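You operate a simulated robot arm through the tools that you are given. There is no shell and no other tool. Be economical: measure what you need, move in short steps, check, and stop when the job is done.

The job below is to be done with a simulated robot arm. You get a single attempt, and the scene is never put back.

## Task
Shake the sieve that the sieve card names till nothing more falls through.
Fine: Set it on the silver pan and clamp it to shake; spill nothing, free the clamp and put the sieve back.

The check looks at the end state, three seconds after you hand in, the way a careful person would. Anything else that was tipped, shoved, dropped, spilled or broken makes it a failure.

## Robot
A 7-joint arm with a two-finger parallel gripper, fixed in place. Base frame: the origin is at the foot of the arm, x ahead of it, y to its left, z up; the work surface is at about z = 0. Readings come in m, rad, newtons and seconds.
With the tool pointing down near the work surface it reaches from about 0.22 to 0.58 m from the base axis. Its first joint turns from -1.152 to 1.152 rad. Payload 2.5 kg.
The TCP is the grasp point between the finger pads, 0.023 m short of the fingertips. In the tool frame z runs along the fingers and y along their closing line. Largest opening 0.094 m; finger width 0.038, thickness 0.01; the body of the gripper, 0.054 by 0.096 m, starts 0.039 m behind the TCP.
Orientation is that of the tool frame in the base frame, as [roll, pitch, yaw] about the fixed x, y, z axes, in that order (R = Rz(yaw) Ry(pitch) Rx(roll)). With the fingers straight down and closing along the base's y, the tool's x points along the base's -x, its y along +y and its z along -z.

## Interface
- The arm moves only by the tool apply_moves. Its argument "increments" is a list of rows, each an object of numbers (a shift or turn left out is 0, a gripper value left out holds the last): "rx", "ry", "rz": the turn, a rotation vector about the base's x, y, z in units of 6 degrees (1.0 is 6 degrees); "tx", "ty", "tz": the shift along the base's x, y, z in units of 40 mm (1.0 is 40 mm); "fingers": the gripper command, from -1 (fully open) to 1 (shut), values between in proportion. In form: [{"rx": .., "ry": .., "rz": .., "tx": .., "ty": .., "tz": .., "fingers": ..}, ...]. A call has 1 to 10 rows; each row shifts and turns the commanded pose from where the row before left it. A call with a number of a shift or a turn outside -1 to 1 is refused whole. Each row takes 0.2 s and may step no farther than 0.05 m and 0.15 rad from the row before; otherwise, or with a gripper value out of range, the whole call is refused. Where a pose cannot be reached the arm comes as near as it can. A force on the tool above 70 N (or 10 N above the force at the start of the call, whichever is more), or a blocked arm, ends the call early, and 0.2 s more pass. The fingers move at their own pace (about 0.108 m/s each) and stop on an object; they squeeze with about 32 N. The grip force told is the motor's: it shows also when the fingers shut on nothing. Time passes only in rows, and 0.2 s behind the last, so rows that do not move let the fingers close. The reply holds the time, the measured pose of the TCP, the force on the tool along the base axes, the opening and the grip force, in the units named above and with some noise, and new pictures: "show" is both (left out), scene, wrist or none.
- Cameras (640 x 400 px; columns grow to the right, rows downward): "scene" is fixed at [0.1368, -0.4364, 0.5552]; the picture's right is [0.67, -0.74, 0.00], its down [-0.40, -0.36, -0.84] and it looks along [0.63, 0.56, -0.54] (base axes); focal length 260 px, centre (320, 200). "wrist" rides on the gripper at [0.086, 0.016, -0.074] in the tool frame; the picture's right is [-0.18, 0.98, 0.00], its down [-0.58, -0.11, -0.81] and it looks along [-0.79, -0.15, 0.59] (tool axes); focal length 243 px, centre (320, 200). There is no depth. A picture from a camera that has moved, and an enlarged one, comes with that camera's place and axes in the base frame and with its lens. The place of the scene camera against the robot may be out by one fixed shift of up to 0.025 m in any direction.
- zoom(camera, box): a new picture of the part [left, top, right, bottom] of that camera's present view, enlarged. It takes no simulated time.
- sign_off(): hands the job in; it is judged then, once.

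Go step by step. Nothing tells you positions but the pictures and the camera data: compare them with the known pose of the tool, close in by small moves and look again before you grip or let go. The budget is 120 turns and 200 pictures, counting those below and the enlarged ones. Unless the task says otherwise, let go and move clear before handing in, and close with one line.

The tools are called after "Call:" as name(argument=value, ...) on one line, values as JSON. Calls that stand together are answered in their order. apply_moves: Moves the arm, as the interface text tells. Its arguments: {"type":"object","properties":{"increments":{"type":"array"},"show":{"type":"string","enum":["both","scene","wrist","none"]}},"required":["increments"]} The other tools are called the same way: zoom (camera, box) takes an enlarged picture of a part of a camera's view; sign_off () hands the job in.

At the start:

```text
clock: 0.0
ee_pos: [0.4006, -0.0658, 0.4212]
tool_rot: [3.141, 0.0, 3.141]
contact_force: [0.5, -0.5, 0.2]
width: 0.0939
finger_force: 0.0
```

scene: 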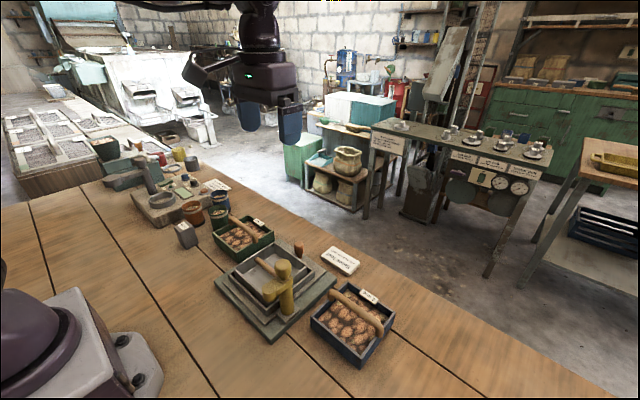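
wrist: 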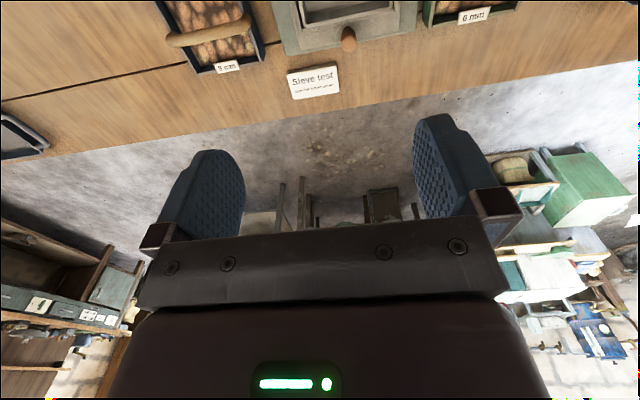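

I see two sieves (dark-blue and green boxes with wooden handles), a pan with a yellow clamp between them, and a card. I'll zoom in to read the card and labels.

Call:
zoom(camera="scene", box=[300, 230, 400, 292])

Call:
zoom(camera="scene", box=[200, 190, 420, 370])

Call:
zoom(camera="wrist", box=[150, 0, 550, 110])

Call:
zoom(camera="wrist", box=[280, 60, 350, 104])

Call:
zoom(camera="scene", box=[90, 130, 250, 250])

```text
6.40 times, centred on (350, 261) of scene
camera zoom: at [0.1368, -0.4364, 0.5552], right [0.67, -0.74, 0.0], down [-0.4, -0.36, -0.84], along [0.63, 0.56, -0.54], focal length 1665 px, centre (128, -190)
```

zoom: 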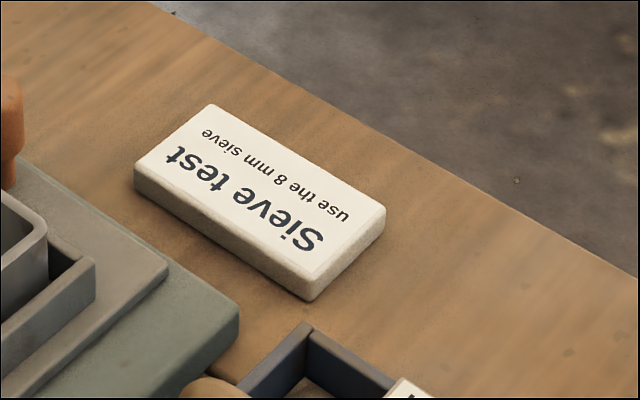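

```text
2.22 times, centred on (310, 280) of scene
camera zoom: at [0.1368, -0.4364, 0.5552], right [0.67, -0.74, 0.0], down [-0.4, -0.36, -0.84], along [0.63, 0.56, -0.54], focal length 578 px, centre (342, 22)
```

zoom: 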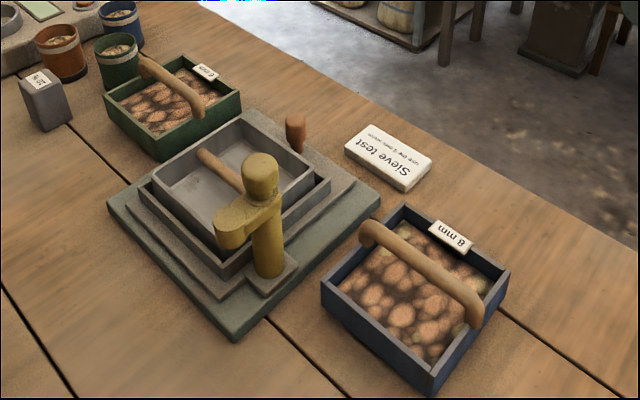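

```text
1.60 times, centred on (350, 55) of wrist
camera zoom: at [0.3149, -0.0499, 0.4943], right [0.18, 0.98, 0.0], down [0.58, -0.11, 0.81], along [0.79, -0.15, -0.59], focal length 388 px, centre (272, 432)
```

zoom: 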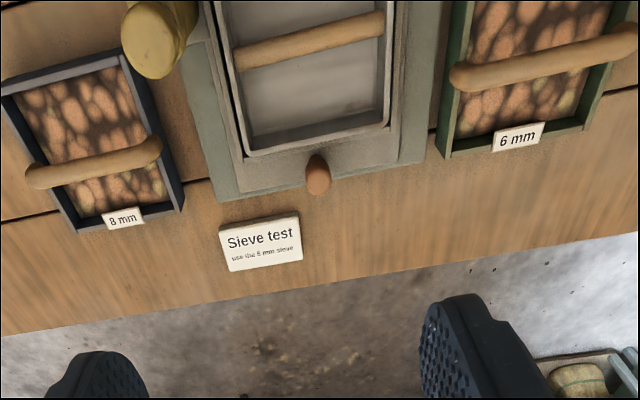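

```text
9.09 times, centred on (315, 82) of wrist
camera zoom: at [0.3149, -0.0499, 0.4943], right [0.18, 0.98, 0.0], down [0.58, -0.11, 0.81], along [0.79, -0.15, -0.59], focal length 2206 px, centre (366, 1273)
```

zoom: 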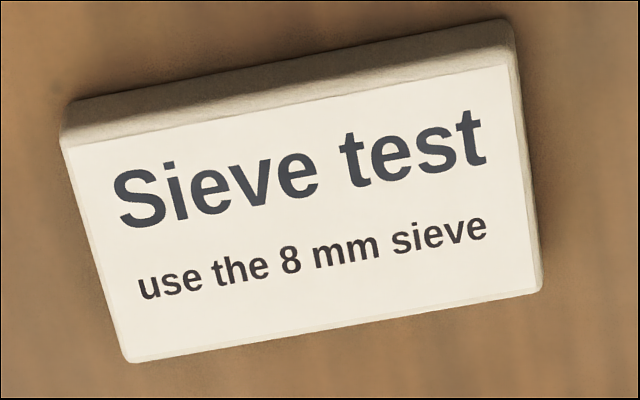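

```text
3.33 times, centred on (170, 190) of scene
camera zoom: at [0.1368, -0.4364, 0.5552], right [0.67, -0.74, 0.0], down [-0.4, -0.36, -0.84], along [0.63, 0.56, -0.54], focal length 867 px, centre (820, 233)
```

zoom: 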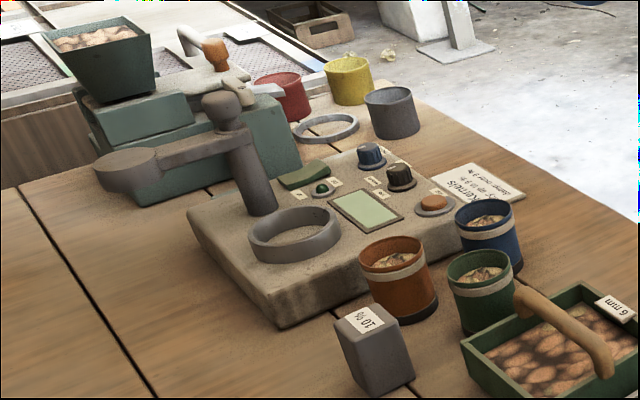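

The card calls for the 8 mm sieve, the blue box on the right. I'll pull back and tilt to get a better look at the pan and clamp.

Call:
apply_moves(increments=[{"tx": -1, "ry": 1}, {"tx": -1, "ry": 1}, {"tx": -1, "ry": 1}, {"tx": -0.5, "ry": 1}])

```text
clock: 1.0
ee_pos: [0.2593, -0.0649, 0.4203]
tool_rot: [3.142, -0.421, -3.142]
contact_force: [-0.5, 0.1, -0.2]
width: 0.0942
finger_force: 0.0
camera wrist: at [0.2113, -0.048, 0.5236], right [0.17, 0.98, -0.07], down [0.86, -0.11, 0.5], along [0.48, -0.15, -0.86], focal length 243 px, centre (320, 200)
```

scene: 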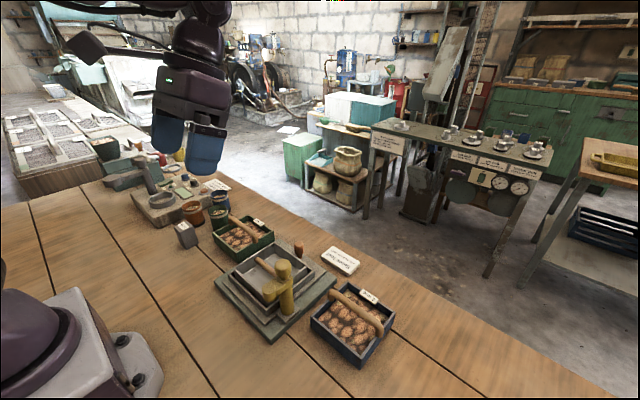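
wrist: 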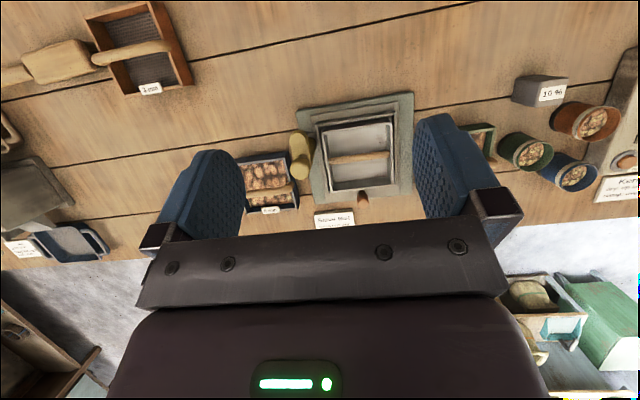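

Call:
zoom(camera="wrist", box=[230, 80, 430, 230])

Call:
zoom(camera="wrist", box=[0, 0, 240, 270])

Call:
zoom(camera="scene", box=[210, 225, 340, 345])

```text
2.67 times, centred on (330, 155) of wrist
camera zoom: at [0.2113, -0.048, 0.5236], right [0.17, 0.98, -0.07], down [0.86, -0.11, 0.5], along [0.48, -0.15, -0.86], focal length 647 px, centre (293, 320)
```

zoom: 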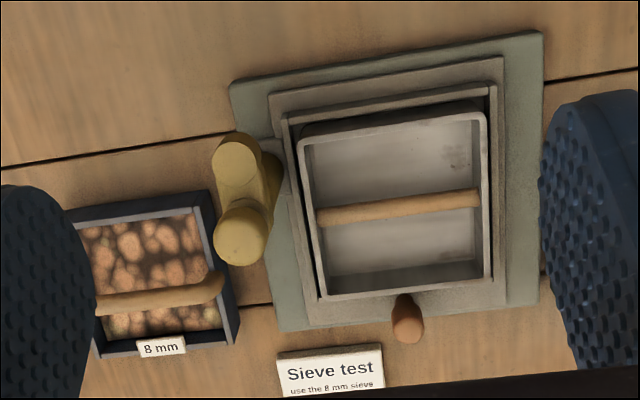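

```text
1.48 times, centred on (120, 135) of wrist
camera zoom: at [0.2113, -0.048, 0.5236], right [0.17, 0.98, -0.07], down [0.86, -0.11, 0.5], along [0.48, -0.15, -0.86], focal length 359 px, centre (616, 296)
```

zoom: 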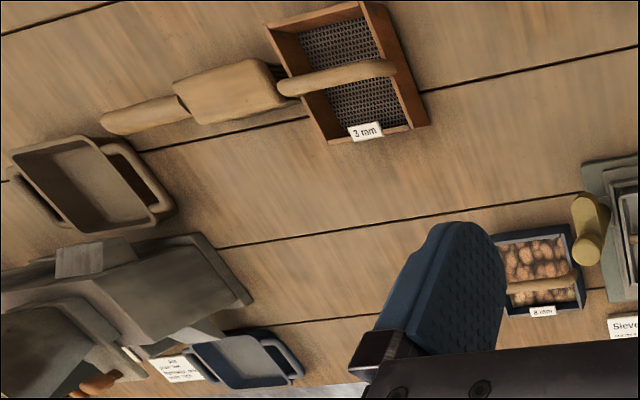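

```text
3.33 times, centred on (275, 285) of scene
camera zoom: at [0.1368, -0.4364, 0.5552], right [0.67, -0.74, 0.0], down [-0.4, -0.36, -0.84], along [0.63, 0.56, -0.54], focal length 867 px, centre (470, -83)
```

zoom: 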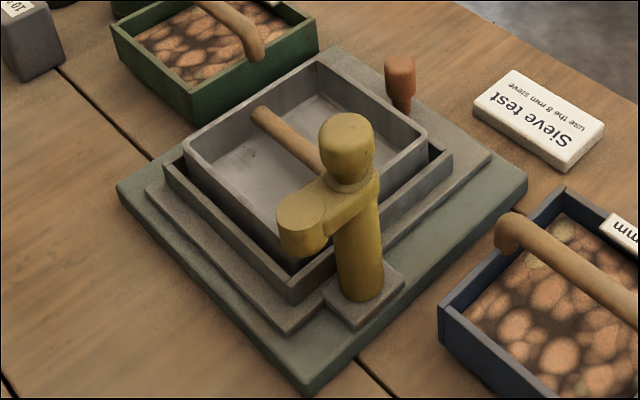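

The clamp is a yellow post with a swing arm that is currently swung out along -x, and the orange knob looks like the shaker handle. I'll turn the tool 90° so that it matches the sieve handle, which runs along y, and look at the fixture from the side.

Call:
apply_moves(increments=[{"ry": -1, "tx": 0.4}, {"ry": -1, "tx": 0.4}, {"ry": -1, "tx": 0.4}, {"ry": -1, "tx": 0.4}, {"rz": 1, "ty": -0.3}, {"rz": 1, "ty": -0.3}, {"rz": 1, "ty": -0.4}, {"rz": 1, "ty": -0.4}, {"rz": 1, "ty": -0.4}, {"rz": 1, "ty": -0.4}], show="none")

Call:
apply_moves(increments=[{"rz": 1, "ty": -0.4}, {"rz": 1, "ty": -0.4}, {"rz": 1, "ty": -0.4, "tz": -0.4}, {"rz": 1, "ty": -0.4, "tz": -0.4}, {"rz": 1, "tx": 0.3, "tz": -0.6}, {"rz": 1, "tx": 0.3, "tz": -0.6}, {"rz": 1, "tz": -0.6}, {"rz": 1, "tz": -0.6}, {"rz": 1, "tz": -0.6}])

```text
clock: 3.2
ee_pos: [0.3257, -0.154, 0.4218]
tool_rot: [-3.141, 0.001, -2.512]
contact_force: [0.4, -0.3, -0.4]
width: 0.0938
finger_force: 0.1
```

```text
clock: 5.2
ee_pos: [0.3471, -0.2186, 0.2675]
tool_rot: [3.141, 0.0, -1.569]
contact_force: [1.1, 0.0, 0.0]
width: 0.0943
finger_force: 0.0
camera wrist: at [0.3316, -0.3052, 0.3416], right [-0.98, 0.18, 0.0], down [0.11, 0.58, 0.81], along [0.15, 0.79, -0.59], focal length 243 px, centre (320, 200)
```

scene: 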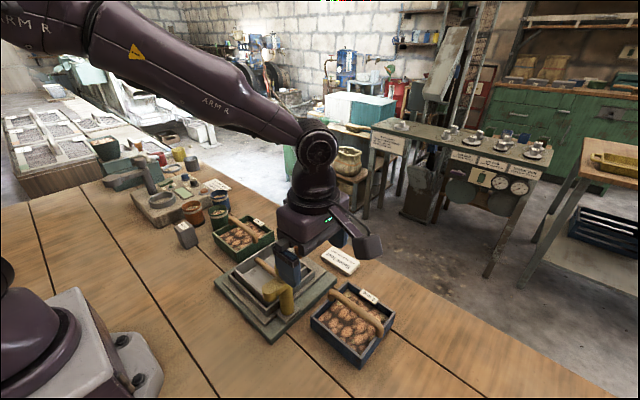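
wrist: 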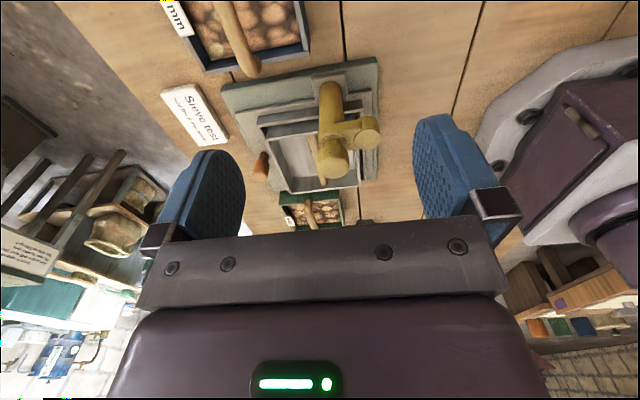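

Call:
zoom(camera="wrist", box=[210, 40, 410, 230])

Call:
zoom(camera="scene", box=[220, 180, 400, 320])

```text
2.11 times, centred on (310, 135) of wrist
camera zoom: at [0.3316, -0.3052, 0.3416], right [-0.98, 0.18, 0.0], down [0.11, 0.58, 0.81], along [0.15, 0.79, -0.59], focal length 511 px, centre (341, 337)
```

zoom: 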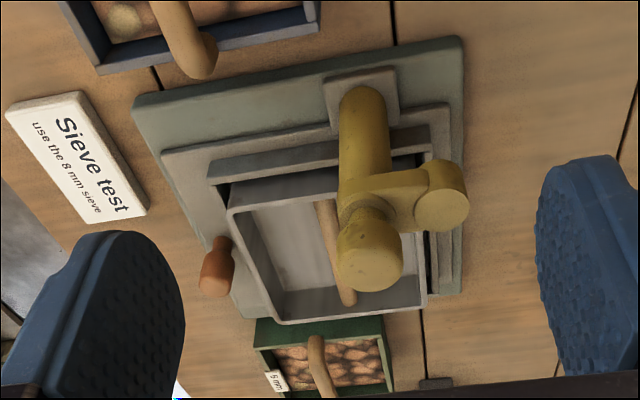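

```text
2.86 times, centred on (310, 250) of scene
camera zoom: at [0.1368, -0.4364, 0.5552], right [0.67, -0.74, 0.0], down [-0.4, -0.36, -0.84], along [0.63, 0.56, -0.54], focal length 743 px, centre (349, 57)
```

zoom: 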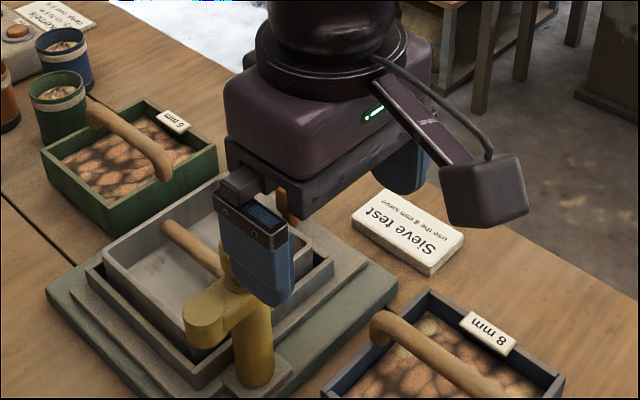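

The clamp post stands near (0.35, -0.13) with its knob top at about 0.17, the pan rim is at about 0.07, and the pan is centred near (0.38, -0.03). I'll move over the 8 mm sieve to measure its handle.

Call:
apply_moves(increments=[{"tx": 0.9, "ty": -0.2}, {"tx": 0.9, "tz": -0.5}, {"tz": -0.8}, {}])

```text
clock: 6.2
ee_pos: [0.4217, -0.2257, 0.2146]
tool_rot: [-3.141, 0.001, -1.571]
contact_force: [0.4, 1.2, 0.7]
width: 0.0942
finger_force: 0.1
camera wrist: at [0.4053, -0.3128, 0.2886], right [-0.98, 0.18, 0.0], down [0.11, 0.58, 0.81], along [0.15, 0.79, -0.59], focal length 243 px, centre (320, 200)
```

scene: 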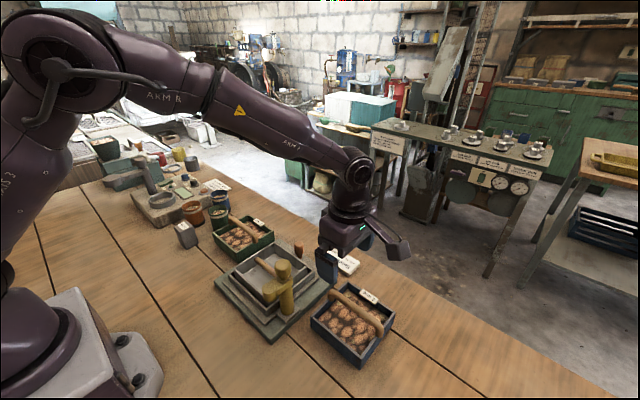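
wrist: 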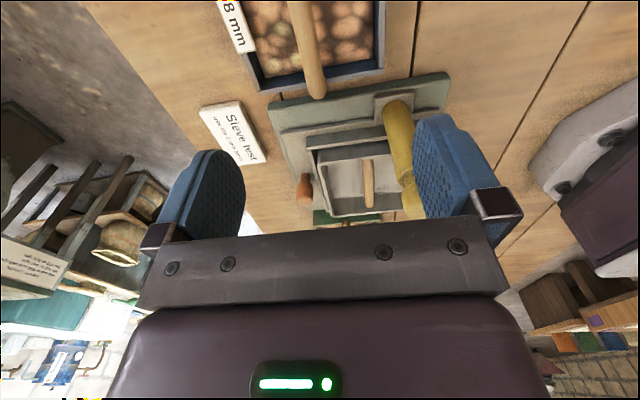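

The handle appears to be centred near (0.43, -0.24) at z of about 0.05. I'll descend partway over it and check.

Call:
apply_moves(increments=[{"tx": 0.2, "ty": -0.38, "tz": -0.8, "fingers": -0.4}, {"tz": -0.9}, {"tz": -0.7}, {}])

Call:
zoom(camera="scene", box=[250, 230, 430, 380])

```text
clock: 7.2
ee_pos: [0.4285, -0.2415, 0.1186]
tool_rot: [-3.14, 0.0, -1.572]
contact_force: [-0.1, 0.3, 0.2]
width: 0.0654
finger_force: 0.0
camera wrist: at [0.4131, -0.3269, 0.1928], right [-0.98, 0.18, 0.0], down [0.11, 0.58, 0.81], along [0.15, 0.79, -0.59], focal length 243 px, centre (320, 200)
```

scene: 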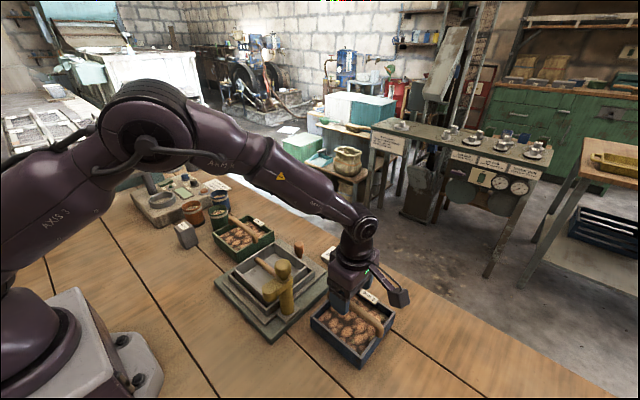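
wrist: 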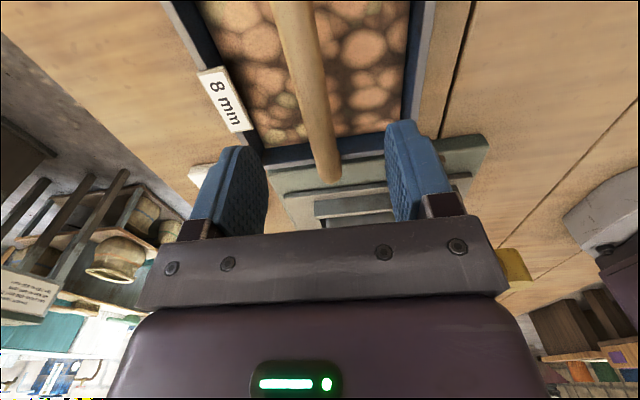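

```text
2.67 times, centred on (340, 305) of scene
camera zoom: at [0.1368, -0.4364, 0.5552], right [0.67, -0.74, 0.0], down [-0.4, -0.36, -0.84], along [0.63, 0.56, -0.54], focal length 694 px, centre (267, -80)
```

zoom: 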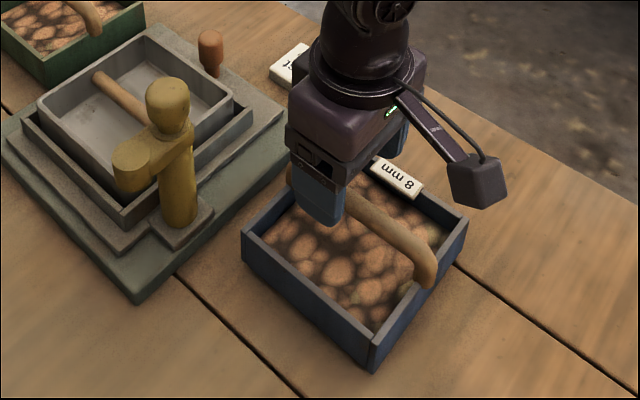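

Call:
apply_moves(increments=[{"tx": 0.1, "ty": -0.1, "tz": -0.5}, {"tz": -0.5}, {"tz": -0.35}, {}])

Call:
zoom(camera="scene", box=[290, 260, 420, 380])

```text
clock: 8.2
ee_pos: [0.4349, -0.246, 0.066]
tool_rot: [3.14, -0.001, -1.57]
contact_force: [-0.2, 0.5, 0.0]
width: 0.066
finger_force: 0.0
camera wrist: at [0.4179, -0.3322, 0.1397], right [-0.98, 0.18, 0.0], down [0.11, 0.58, 0.81], along [0.15, 0.79, -0.59], focal length 243 px, centre (320, 200)
```

scene: 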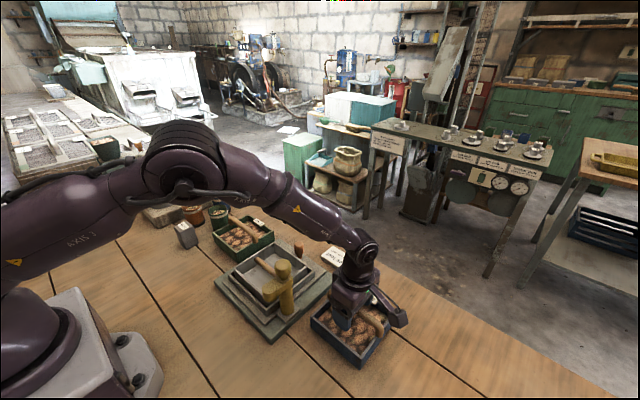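
wrist: 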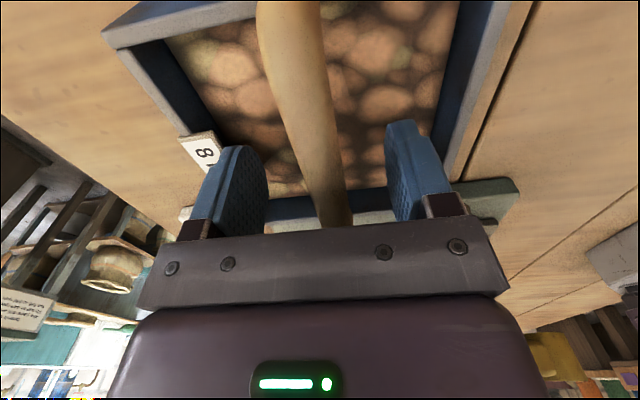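

```text
3.33 times, centred on (355, 320) of scene
camera zoom: at [0.1368, -0.4364, 0.5552], right [0.67, -0.74, 0.0], down [-0.4, -0.36, -0.84], along [0.63, 0.56, -0.54], focal length 867 px, centre (203, -200)
```

zoom: 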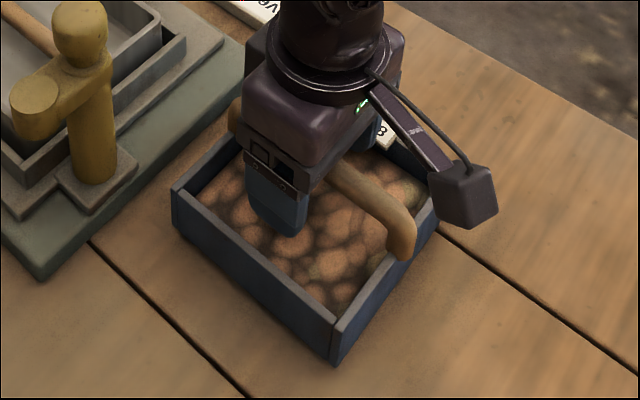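

Call:
apply_moves(increments=[{"tz": -0.17}, {"fingers": 1}, {}, {}, {}])

```text
clock: 9.4
ee_pos: [0.4345, -0.2454, 0.0595]
tool_rot: [3.14, 0.001, -1.572]
contact_force: [1.1, -2.1, 0.4]
width: 0.0165
finger_force: 32.4
camera wrist: at [0.4177, -0.3322, 0.1336], right [-0.98, 0.18, 0.0], down [0.11, 0.58, 0.81], along [0.15, 0.79, -0.59], focal length 243 px, centre (320, 200)
```

scene: 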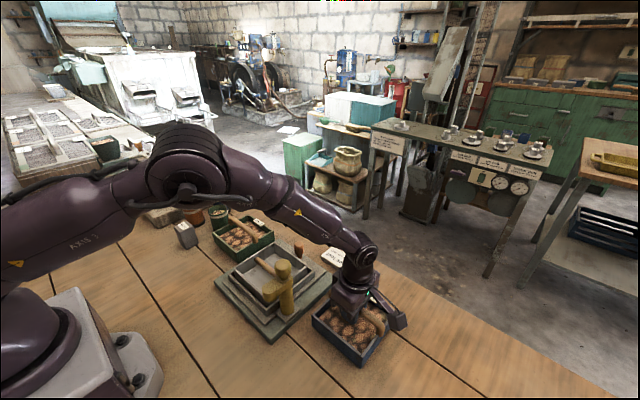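
wrist: 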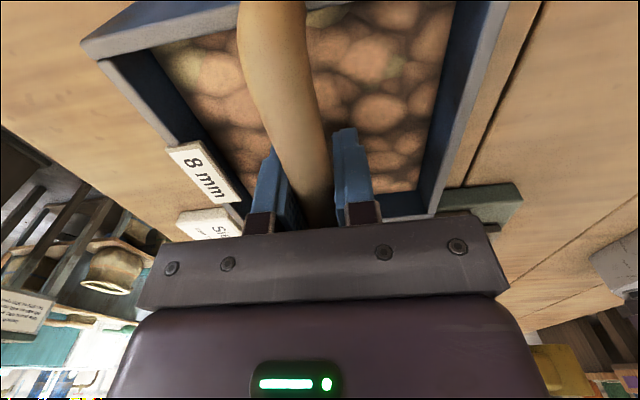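

The handle is gripped, and its home is TCP (0.4345, -0.2454, 0.0595). I'll lift gently and check that it stays level.

Call:
apply_moves(increments=[{"tz": 0.15}, {"tz": 0.3}, {"tz": 0.4}, {"tz": 0.4}, {}])

Call:
zoom(camera="scene", box=[230, 230, 430, 380])

```text
clock: 10.6
ee_pos: [0.434, -0.2445, 0.1103]
tool_rot: [3.141, 0.002, -1.57]
contact_force: [0.5, 0.1, -3.3]
width: 0.0164
finger_force: 31.7
camera wrist: at [0.4178, -0.3318, 0.1833], right [-0.98, 0.18, 0.0], down [0.11, 0.58, 0.81], along [0.15, 0.79, -0.59], focal length 243 px, centre (320, 200)
```

scene: 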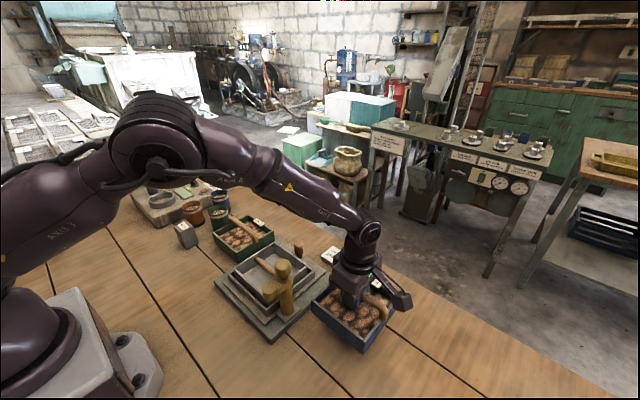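
wrist: 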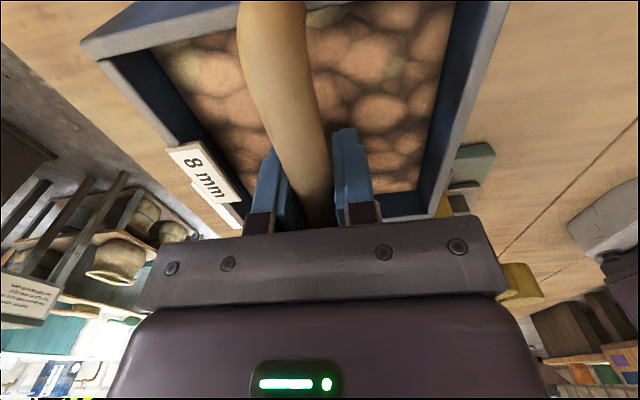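

```text
2.67 times, centred on (330, 305) of scene
camera zoom: at [0.1368, -0.4364, 0.5551], right [0.67, -0.74, 0.0], down [-0.4, -0.36, -0.84], along [0.63, 0.56, -0.54], focal length 694 px, centre (293, -80)
```

zoom: 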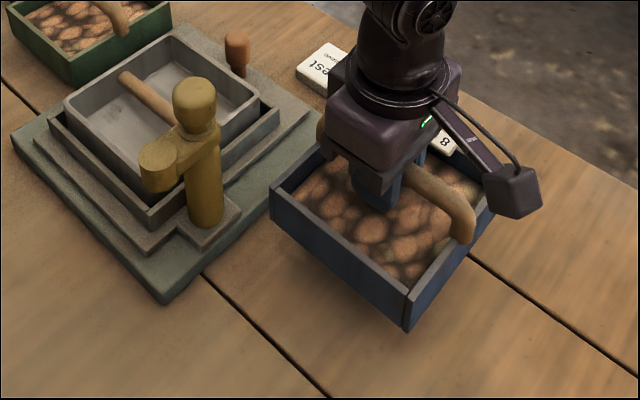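

The sieve hangs level and centred on the tool, and nothing fell. I'll raise it above the clamp knob and carry it over the pan, whose centre I put at about (0.385, -0.034).

Call:
apply_moves(increments=[{"tz": 0.4}, {"tz": 0.6}, {"tz": 0.6}, {"tz": 0.6}, {"tz": 0.6}, {"tz": 0.6}, {"tz": 0.4}, {}], show="none")

Call:
apply_moves(increments=[{"ty": 0.3}, {"ty": 0.6, "tx": -0.2}, {"ty": 0.7, "tx": -0.2}, {"ty": 0.7, "tx": -0.2}, {"ty": 0.7, "tx": -0.2}, {"ty": 0.7, "tx": -0.2}, {"ty": 0.7, "tx": -0.2}, {"ty": 0.6}, {"ty": 0.27}, {}])

Call:
zoom(camera="scene", box=[200, 180, 400, 330])

```text
clock: 12.4
ee_pos: [0.4336, -0.2466, 0.2595]
tool_rot: [3.141, 0.003, -1.57]
contact_force: [-0.4, -0.4, -3.7]
width: 0.0162
finger_force: 32.0
```

```text
clock: 14.6
ee_pos: [0.3848, -0.0348, 0.2604]
tool_rot: [-3.141, 0.0, -1.57]
contact_force: [0.3, 0.0, -3.9]
width: 0.0164
finger_force: 32.3
camera wrist: at [0.3685, -0.1217, 0.3342], right [-0.98, 0.18, 0.0], down [0.11, 0.58, 0.81], along [0.15, 0.79, -0.59], focal length 243 px, centre (320, 200)
```

scene: 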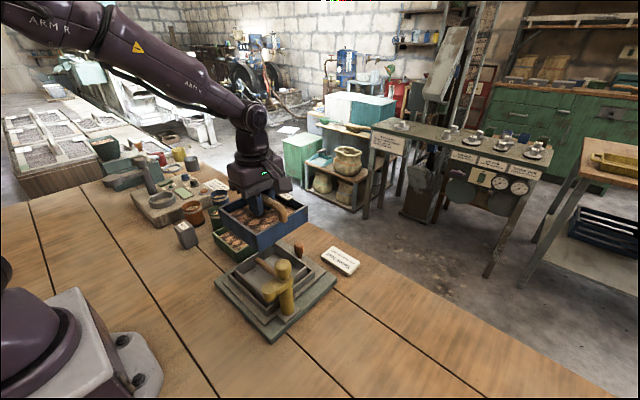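
wrist: 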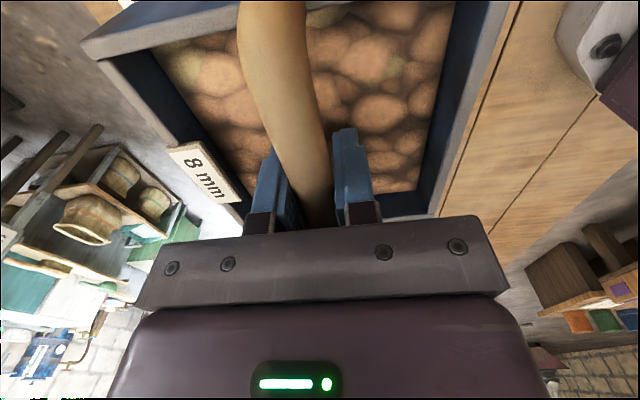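

```text
2.67 times, centred on (300, 255) of scene
camera zoom: at [0.1368, -0.4364, 0.5552], right [0.67, -0.74, 0.0], down [-0.4, -0.36, -0.84], along [0.63, 0.56, -0.54], focal length 694 px, centre (373, 53)
```

zoom: 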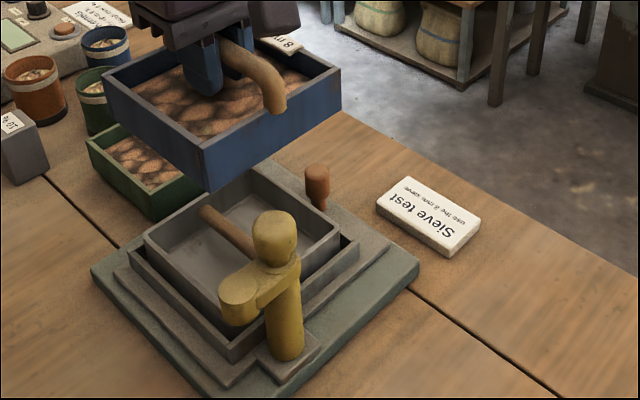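

Call:
apply_moves(increments=[{"tz": -0.4}, {"tz": -0.6}, {"tz": -0.6}, {"tz": -0.5}, {"tz": -0.4}, {}], show="wrist")

Call:
zoom(camera="scene", box=[200, 200, 360, 350])

```text
clock: 16.0
ee_pos: [0.3859, -0.0338, 0.1636]
tool_rot: [-3.14, 0.001, -1.571]
contact_force: [0.6, 0.7, -3.6]
width: 0.0162
finger_force: 31.8
camera wrist: at [0.3699, -0.1213, 0.2365], right [-0.98, 0.18, 0.0], down [0.11, 0.58, 0.81], along [0.15, 0.79, -0.59], focal length 243 px, centre (320, 200)
```

wrist: 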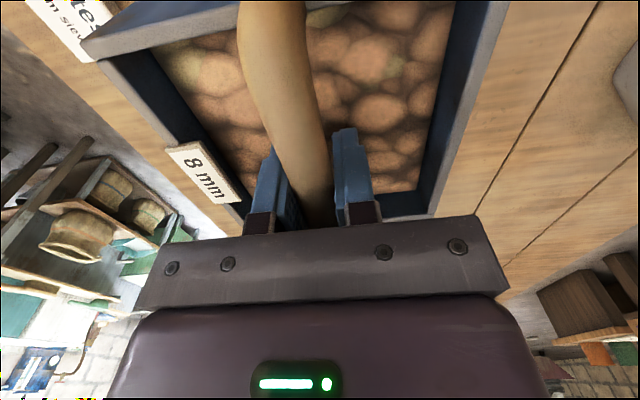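

```text
2.67 times, centred on (280, 275) of scene
camera zoom: at [0.1368, -0.4364, 0.5552], right [0.67, -0.74, 0.0], down [-0.4, -0.36, -0.84], along [0.63, 0.56, -0.54], focal length 694 px, centre (427, 0)
```

zoom: 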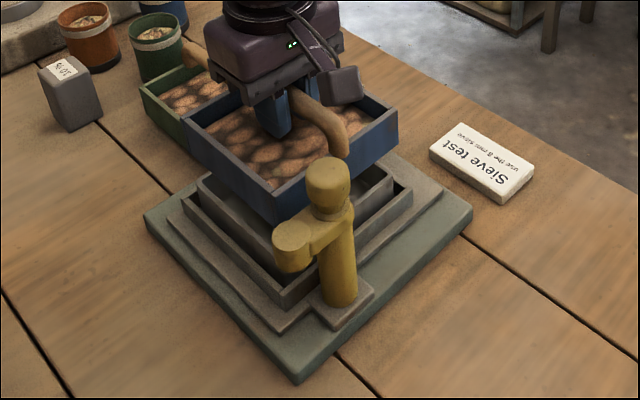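

Call:
zoom(camera="scene", box=[235, 225, 305, 285])

Call:
zoom(camera="scene", box=[290, 220, 360, 280])

```text
6.67 times, centred on (270, 255) of scene
camera zoom: at [0.1368, -0.4364, 0.5552], right [0.67, -0.74, 0.0], down [-0.4, -0.36, -0.84], along [0.63, 0.56, -0.54], focal length 1735 px, centre (653, -167)
```

zoom: 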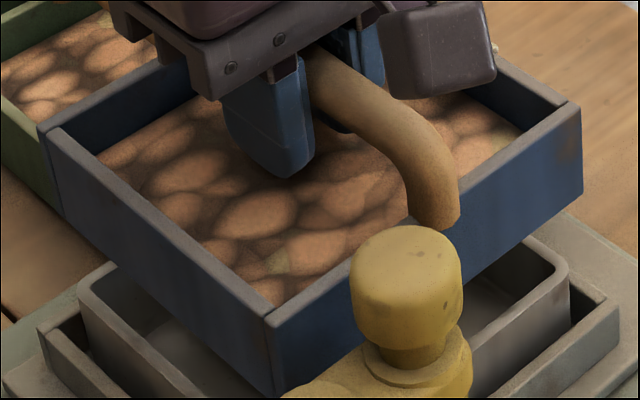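

```text
6.67 times, centred on (325, 250) of scene
camera zoom: at [0.1368, -0.4364, 0.5552], right [0.67, -0.74, 0.0], down [-0.4, -0.36, -0.84], along [0.63, 0.56, -0.54], focal length 1735 px, centre (287, -133)
```

zoom: 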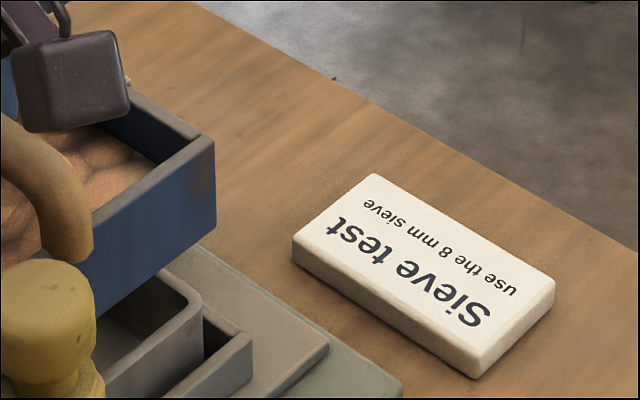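

The sieve and pan outlines match in size, and the sieve needs about a 2 mm shift. I'll lower slowly until contact.

Call:
apply_moves(increments=[{"tx": -0.05, "ty": 0.05, "tz": -0.3}, {"tz": -0.3}, {"tz": -0.1}, {}], show="none")

Call:
zoom(camera="scene", box=[235, 235, 325, 305])

```text
clock: 17.0
ee_pos: [0.3837, -0.0322, 0.1329]
tool_rot: [3.141, 0.001, -1.57]
contact_force: [-0.2, 1.0, -3.1]
width: 0.0163
finger_force: 32.1
```

```text
5.71 times, centred on (280, 270) of scene
camera zoom: at [0.1368, -0.4364, 0.5552], right [0.67, -0.74, 0.0], down [-0.4, -0.36, -0.84], along [0.63, 0.56, -0.54], focal length 1487 px, centre (549, -200)
```

zoom: 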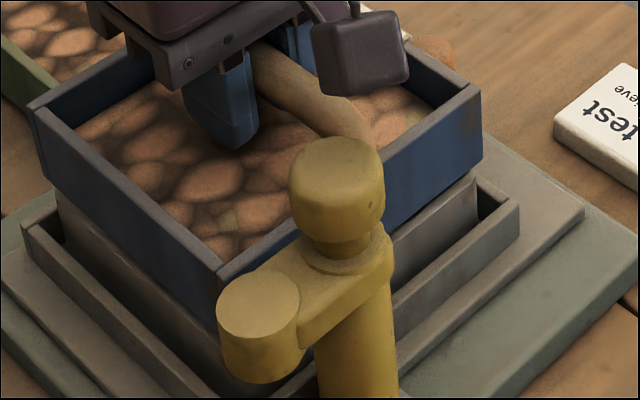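

Call:
apply_moves(increments=[{"tz": -0.08}, {"tz": -0.07}, {}], show="none")

Call:
zoom(camera="scene", box=[235, 235, 325, 305])

```text
clock: 17.8
ee_pos: [0.3843, -0.0327, 0.1274]
tool_rot: [-3.141, 0.0, -1.572]
contact_force: [-1.1, 0.4, -3.1]
width: 0.0165
finger_force: 32.4
```

```text
5.71 times, centred on (280, 270) of scene
camera zoom: at [0.1368, -0.4364, 0.5552], right [0.67, -0.74, 0.0], down [-0.4, -0.36, -0.84], along [0.63, 0.56, -0.54], focal length 1487 px, centre (549, -200)
```

zoom: 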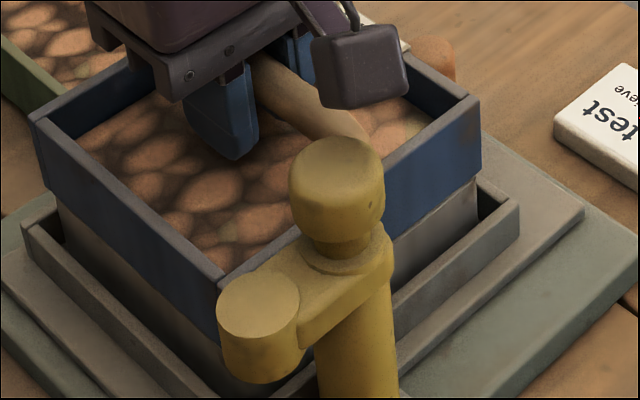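

Call:
apply_moves(increments=[{"tz": -0.06}, {"tz": -0.06}, {}], show="none")

Call:
zoom(camera="scene", box=[235, 235, 325, 305])

```text
clock: 18.6
ee_pos: [0.3836, -0.0319, 0.1242]
tool_rot: [-3.14, 0.001, -1.571]
contact_force: [-9.3, 1.2, 24.3]
width: 0.0163
finger_force: 31.8
```

```text
5.71 times, centred on (280, 270) of scene
camera zoom: at [0.1367, -0.4364, 0.5552], right [0.67, -0.74, 0.0], down [-0.4, -0.36, -0.84], along [0.63, 0.56, -0.54], focal length 1487 px, centre (549, -200)
```

zoom: 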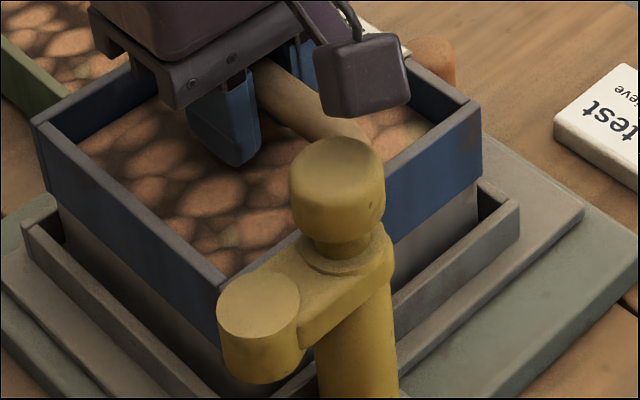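

Contact made with the sieve on the pan. I'll ease off the pressure, release and rise to inspect.

Call:
apply_moves(increments=[{"tz": 0.05}, {"fingers": 0.2}, {"fingers": 0.0}, {"tz": 0.3}, {"tz": 0.8}, {"tz": 0.8}, {"tz": 0.8}, {"tz": 0.3}], show="wrist")

Call:
zoom(camera="scene", box=[220, 215, 340, 315])

```text
clock: 20.4
ee_pos: [0.3824, -0.0341, 0.2456]
tool_rot: [-3.14, 0.001, -1.569]
contact_force: [0.3, 0.1, 0.4]
width: 0.047
finger_force: 0.3
camera wrist: at [0.3675, -0.1204, 0.3197], right [-0.98, 0.18, 0.0], down [0.11, 0.58, 0.81], along [0.15, 0.79, -0.59], focal length 243 px, centre (320, 200)
```

wrist: 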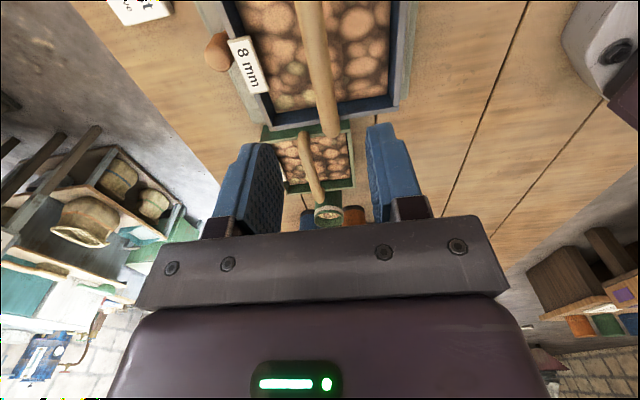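

```text
4.00 times, centred on (280, 265) of scene
camera zoom: at [0.1368, -0.4364, 0.5552], right [0.67, -0.74, 0.0], down [-0.4, -0.36, -0.84], along [0.63, 0.56, -0.54], focal length 1041 px, centre (480, -60)
```

zoom: 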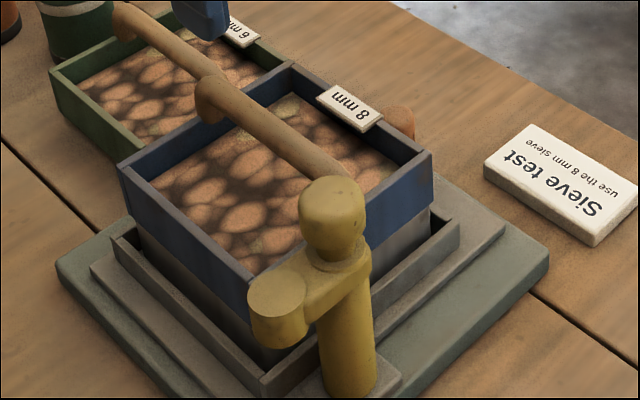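

The sieve is seated on the pan, with its regrip pose at TCP (0.3836, -0.0325, 0.1255). Next I'll go above the clamp knob.

Call:
apply_moves(increments=[{"tx": -0.3, "ty": -0.8, "fingers": -0.2}, {"tx": -0.3, "ty": -0.8}, {"tx": -0.22, "ty": -0.85}, {}])

Call:
zoom(camera="scene", box=[220, 195, 340, 315])

```text
clock: 21.4
ee_pos: [0.3503, -0.1311, 0.2457]
tool_rot: [-3.141, 0.002, -1.571]
contact_force: [-0.8, -0.2, 0.1]
width: 0.0565
finger_force: 0.0
camera wrist: at [0.3352, -0.2181, 0.3205], right [-0.98, 0.18, 0.0], down [0.11, 0.58, 0.81], along [0.15, 0.79, -0.59], focal length 243 px, centre (320, 200)
```

scene: 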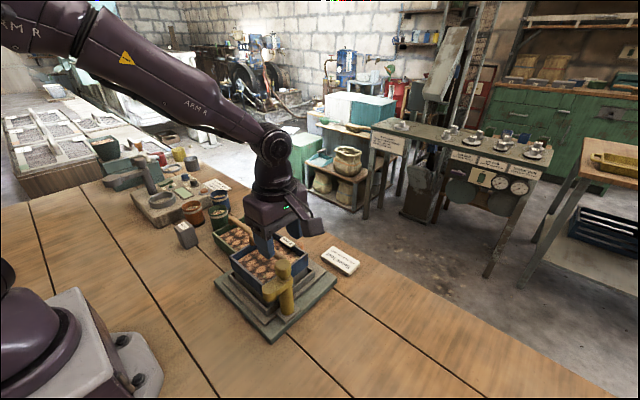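
wrist: 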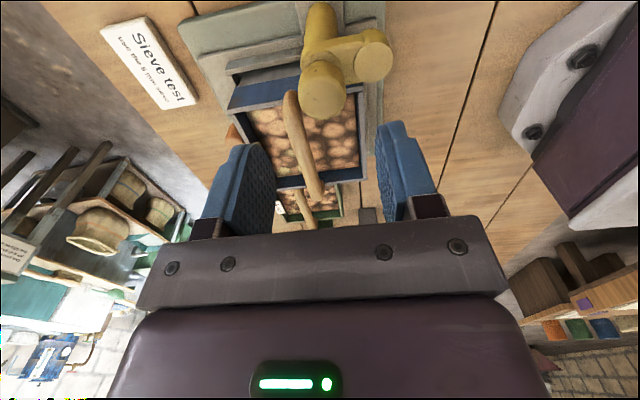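

```text
3.33 times, centred on (280, 255) of scene
camera zoom: at [0.1368, -0.4364, 0.5552], right [0.67, -0.74, 0.0], down [-0.4, -0.36, -0.84], along [0.63, 0.56, -0.54], focal length 867 px, centre (453, 17)
```

zoom: 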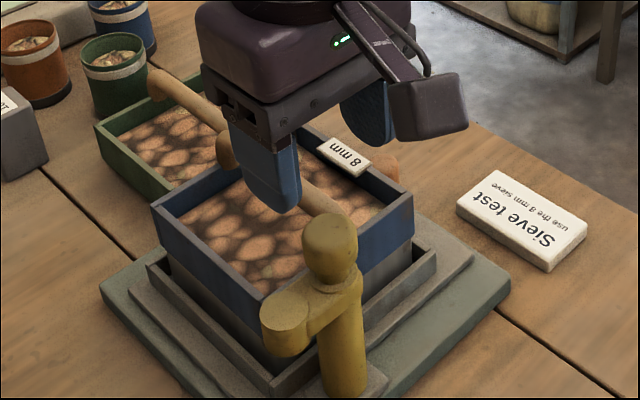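

Call:
apply_moves(increments=[{"tz": -0.6, "fingers": -0.3, "ty": 0.05}, {"tz": -0.6}, {}])

Call:
zoom(camera="scene", box=[230, 225, 330, 315])

Call:
zoom(camera="wrist", box=[220, 90, 420, 230])

```text
clock: 22.2
ee_pos: [0.3511, -0.1312, 0.1973]
tool_rot: [3.141, -0.001, -1.572]
contact_force: [-0.1, 0.1, 0.1]
width: 0.0613
finger_force: 0.1
camera wrist: at [0.3354, -0.2164, 0.272], right [-0.98, 0.18, 0.0], down [0.11, 0.58, 0.81], along [0.15, 0.79, -0.59], focal length 243 px, centre (320, 200)
```

scene: 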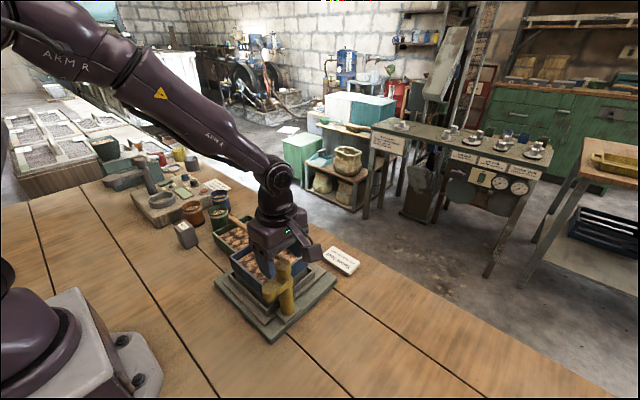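
wrist: 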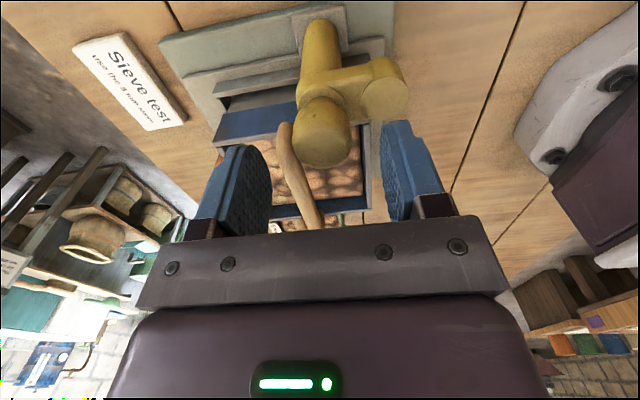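

```text
4.44 times, centred on (280, 270) of scene
camera zoom: at [0.1368, -0.4364, 0.5552], right [0.67, -0.74, 0.0], down [-0.4, -0.36, -0.84], along [0.63, 0.56, -0.54], focal length 1156 px, centre (498, -111)
```

zoom: 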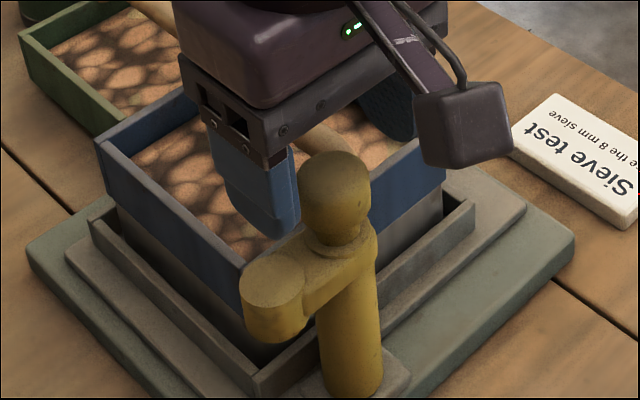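

```text
2.86 times, centred on (320, 160) of wrist
camera zoom: at [0.3354, -0.2164, 0.272], right [-0.98, 0.18, 0.0], down [0.11, 0.58, 0.81], along [0.15, 0.79, -0.59], focal length 693 px, centre (320, 314)
```

zoom: 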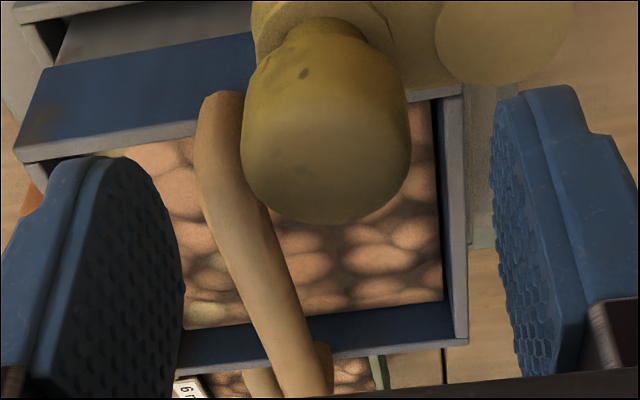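

Call:
apply_moves(increments=[{"tz": -0.5, "ty": 0.04}, {"tz": -0.45}, {}])

Call:
zoom(camera="scene", box=[230, 225, 330, 315])

Call:
zoom(camera="wrist", box=[220, 90, 420, 230])

```text
clock: 23.0
ee_pos: [0.3532, -0.1286, 0.1656]
tool_rot: [-3.136, -0.005, -1.573]
contact_force: [-6.8, 1.2, 11.1]
width: 0.0638
finger_force: 3.0
stopped in row 3: the force on the tool passed its limit (the readings are from after the stop); the commanded pose is now the measured one
camera wrist: at [0.3355, -0.2147, 0.2395], right [-0.98, 0.19, -0.01], down [0.11, 0.59, 0.8], along [0.15, 0.79, -0.59], focal length 243 px, centre (320, 200)
```

scene: 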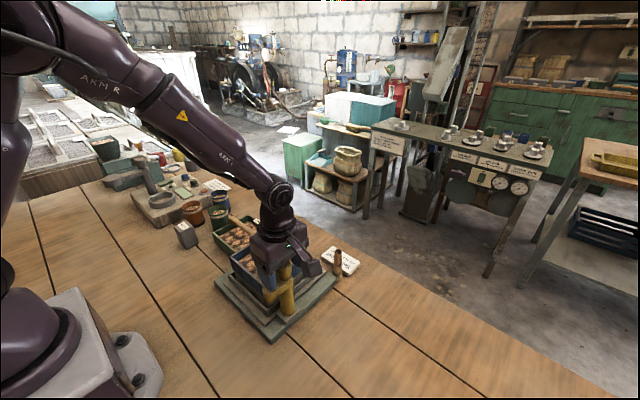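
wrist: 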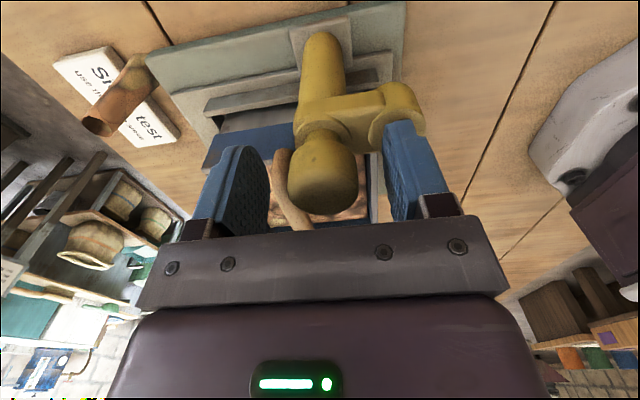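

```text
4.44 times, centred on (280, 270) of scene
camera zoom: at [0.1367, -0.4364, 0.5552], right [0.67, -0.74, 0.0], down [-0.4, -0.36, -0.84], along [0.63, 0.56, -0.54], focal length 1156 px, centre (498, -111)
```

zoom: 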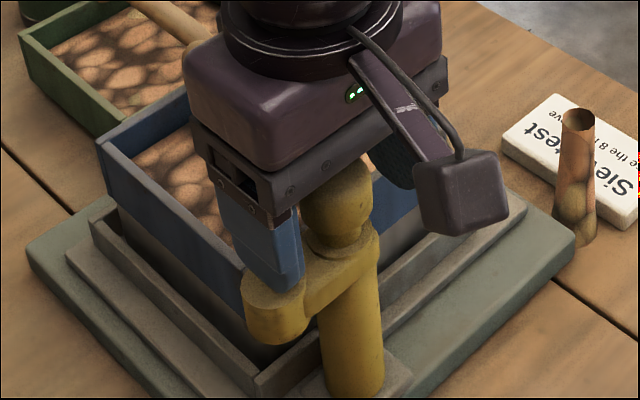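

```text
2.86 times, centred on (320, 160) of wrist
camera zoom: at [0.3355, -0.2147, 0.2395], right [-0.98, 0.19, -0.01], down [0.11, 0.59, 0.8], along [0.15, 0.79, -0.59], focal length 693 px, centre (320, 314)
```

zoom: 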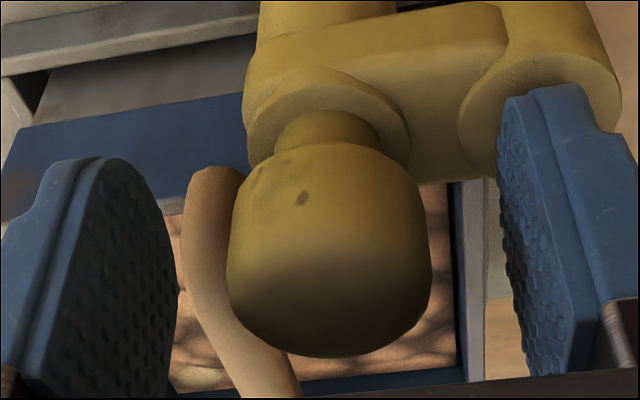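

The finger touched the clamp arm and stopped the move. There is also a copper-coloured tube near the card that I hadn't seen before, so I'll look closer before moving on.

Call:
zoom(camera="scene", box=[290, 225, 370, 295])

Call:
zoom(camera="wrist", box=[40, 30, 240, 180])

```text
5.71 times, centred on (330, 260) of scene
camera zoom: at [0.1367, -0.4364, 0.5552], right [0.67, -0.74, 0.0], down [-0.4, -0.36, -0.84], along [0.63, 0.56, -0.54], focal length 1487 px, centre (263, -143)
```

zoom: 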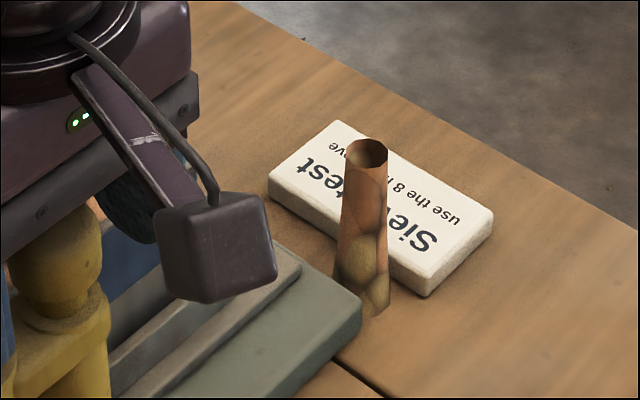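

```text
2.67 times, centred on (140, 105) of wrist
camera zoom: at [0.3355, -0.2147, 0.2395], right [-0.98, 0.19, -0.01], down [0.11, 0.59, 0.8], along [0.15, 0.79, -0.59], focal length 647 px, centre (800, 453)
```

zoom: 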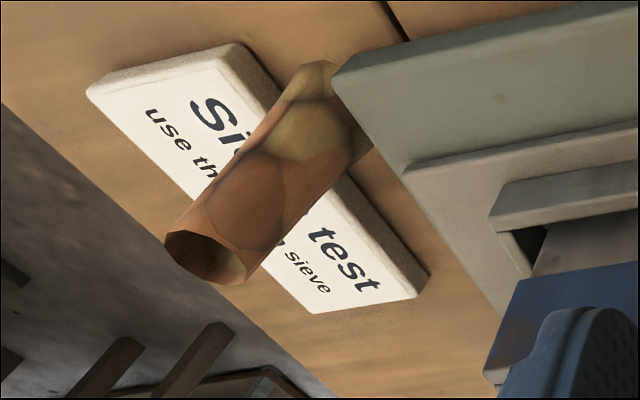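

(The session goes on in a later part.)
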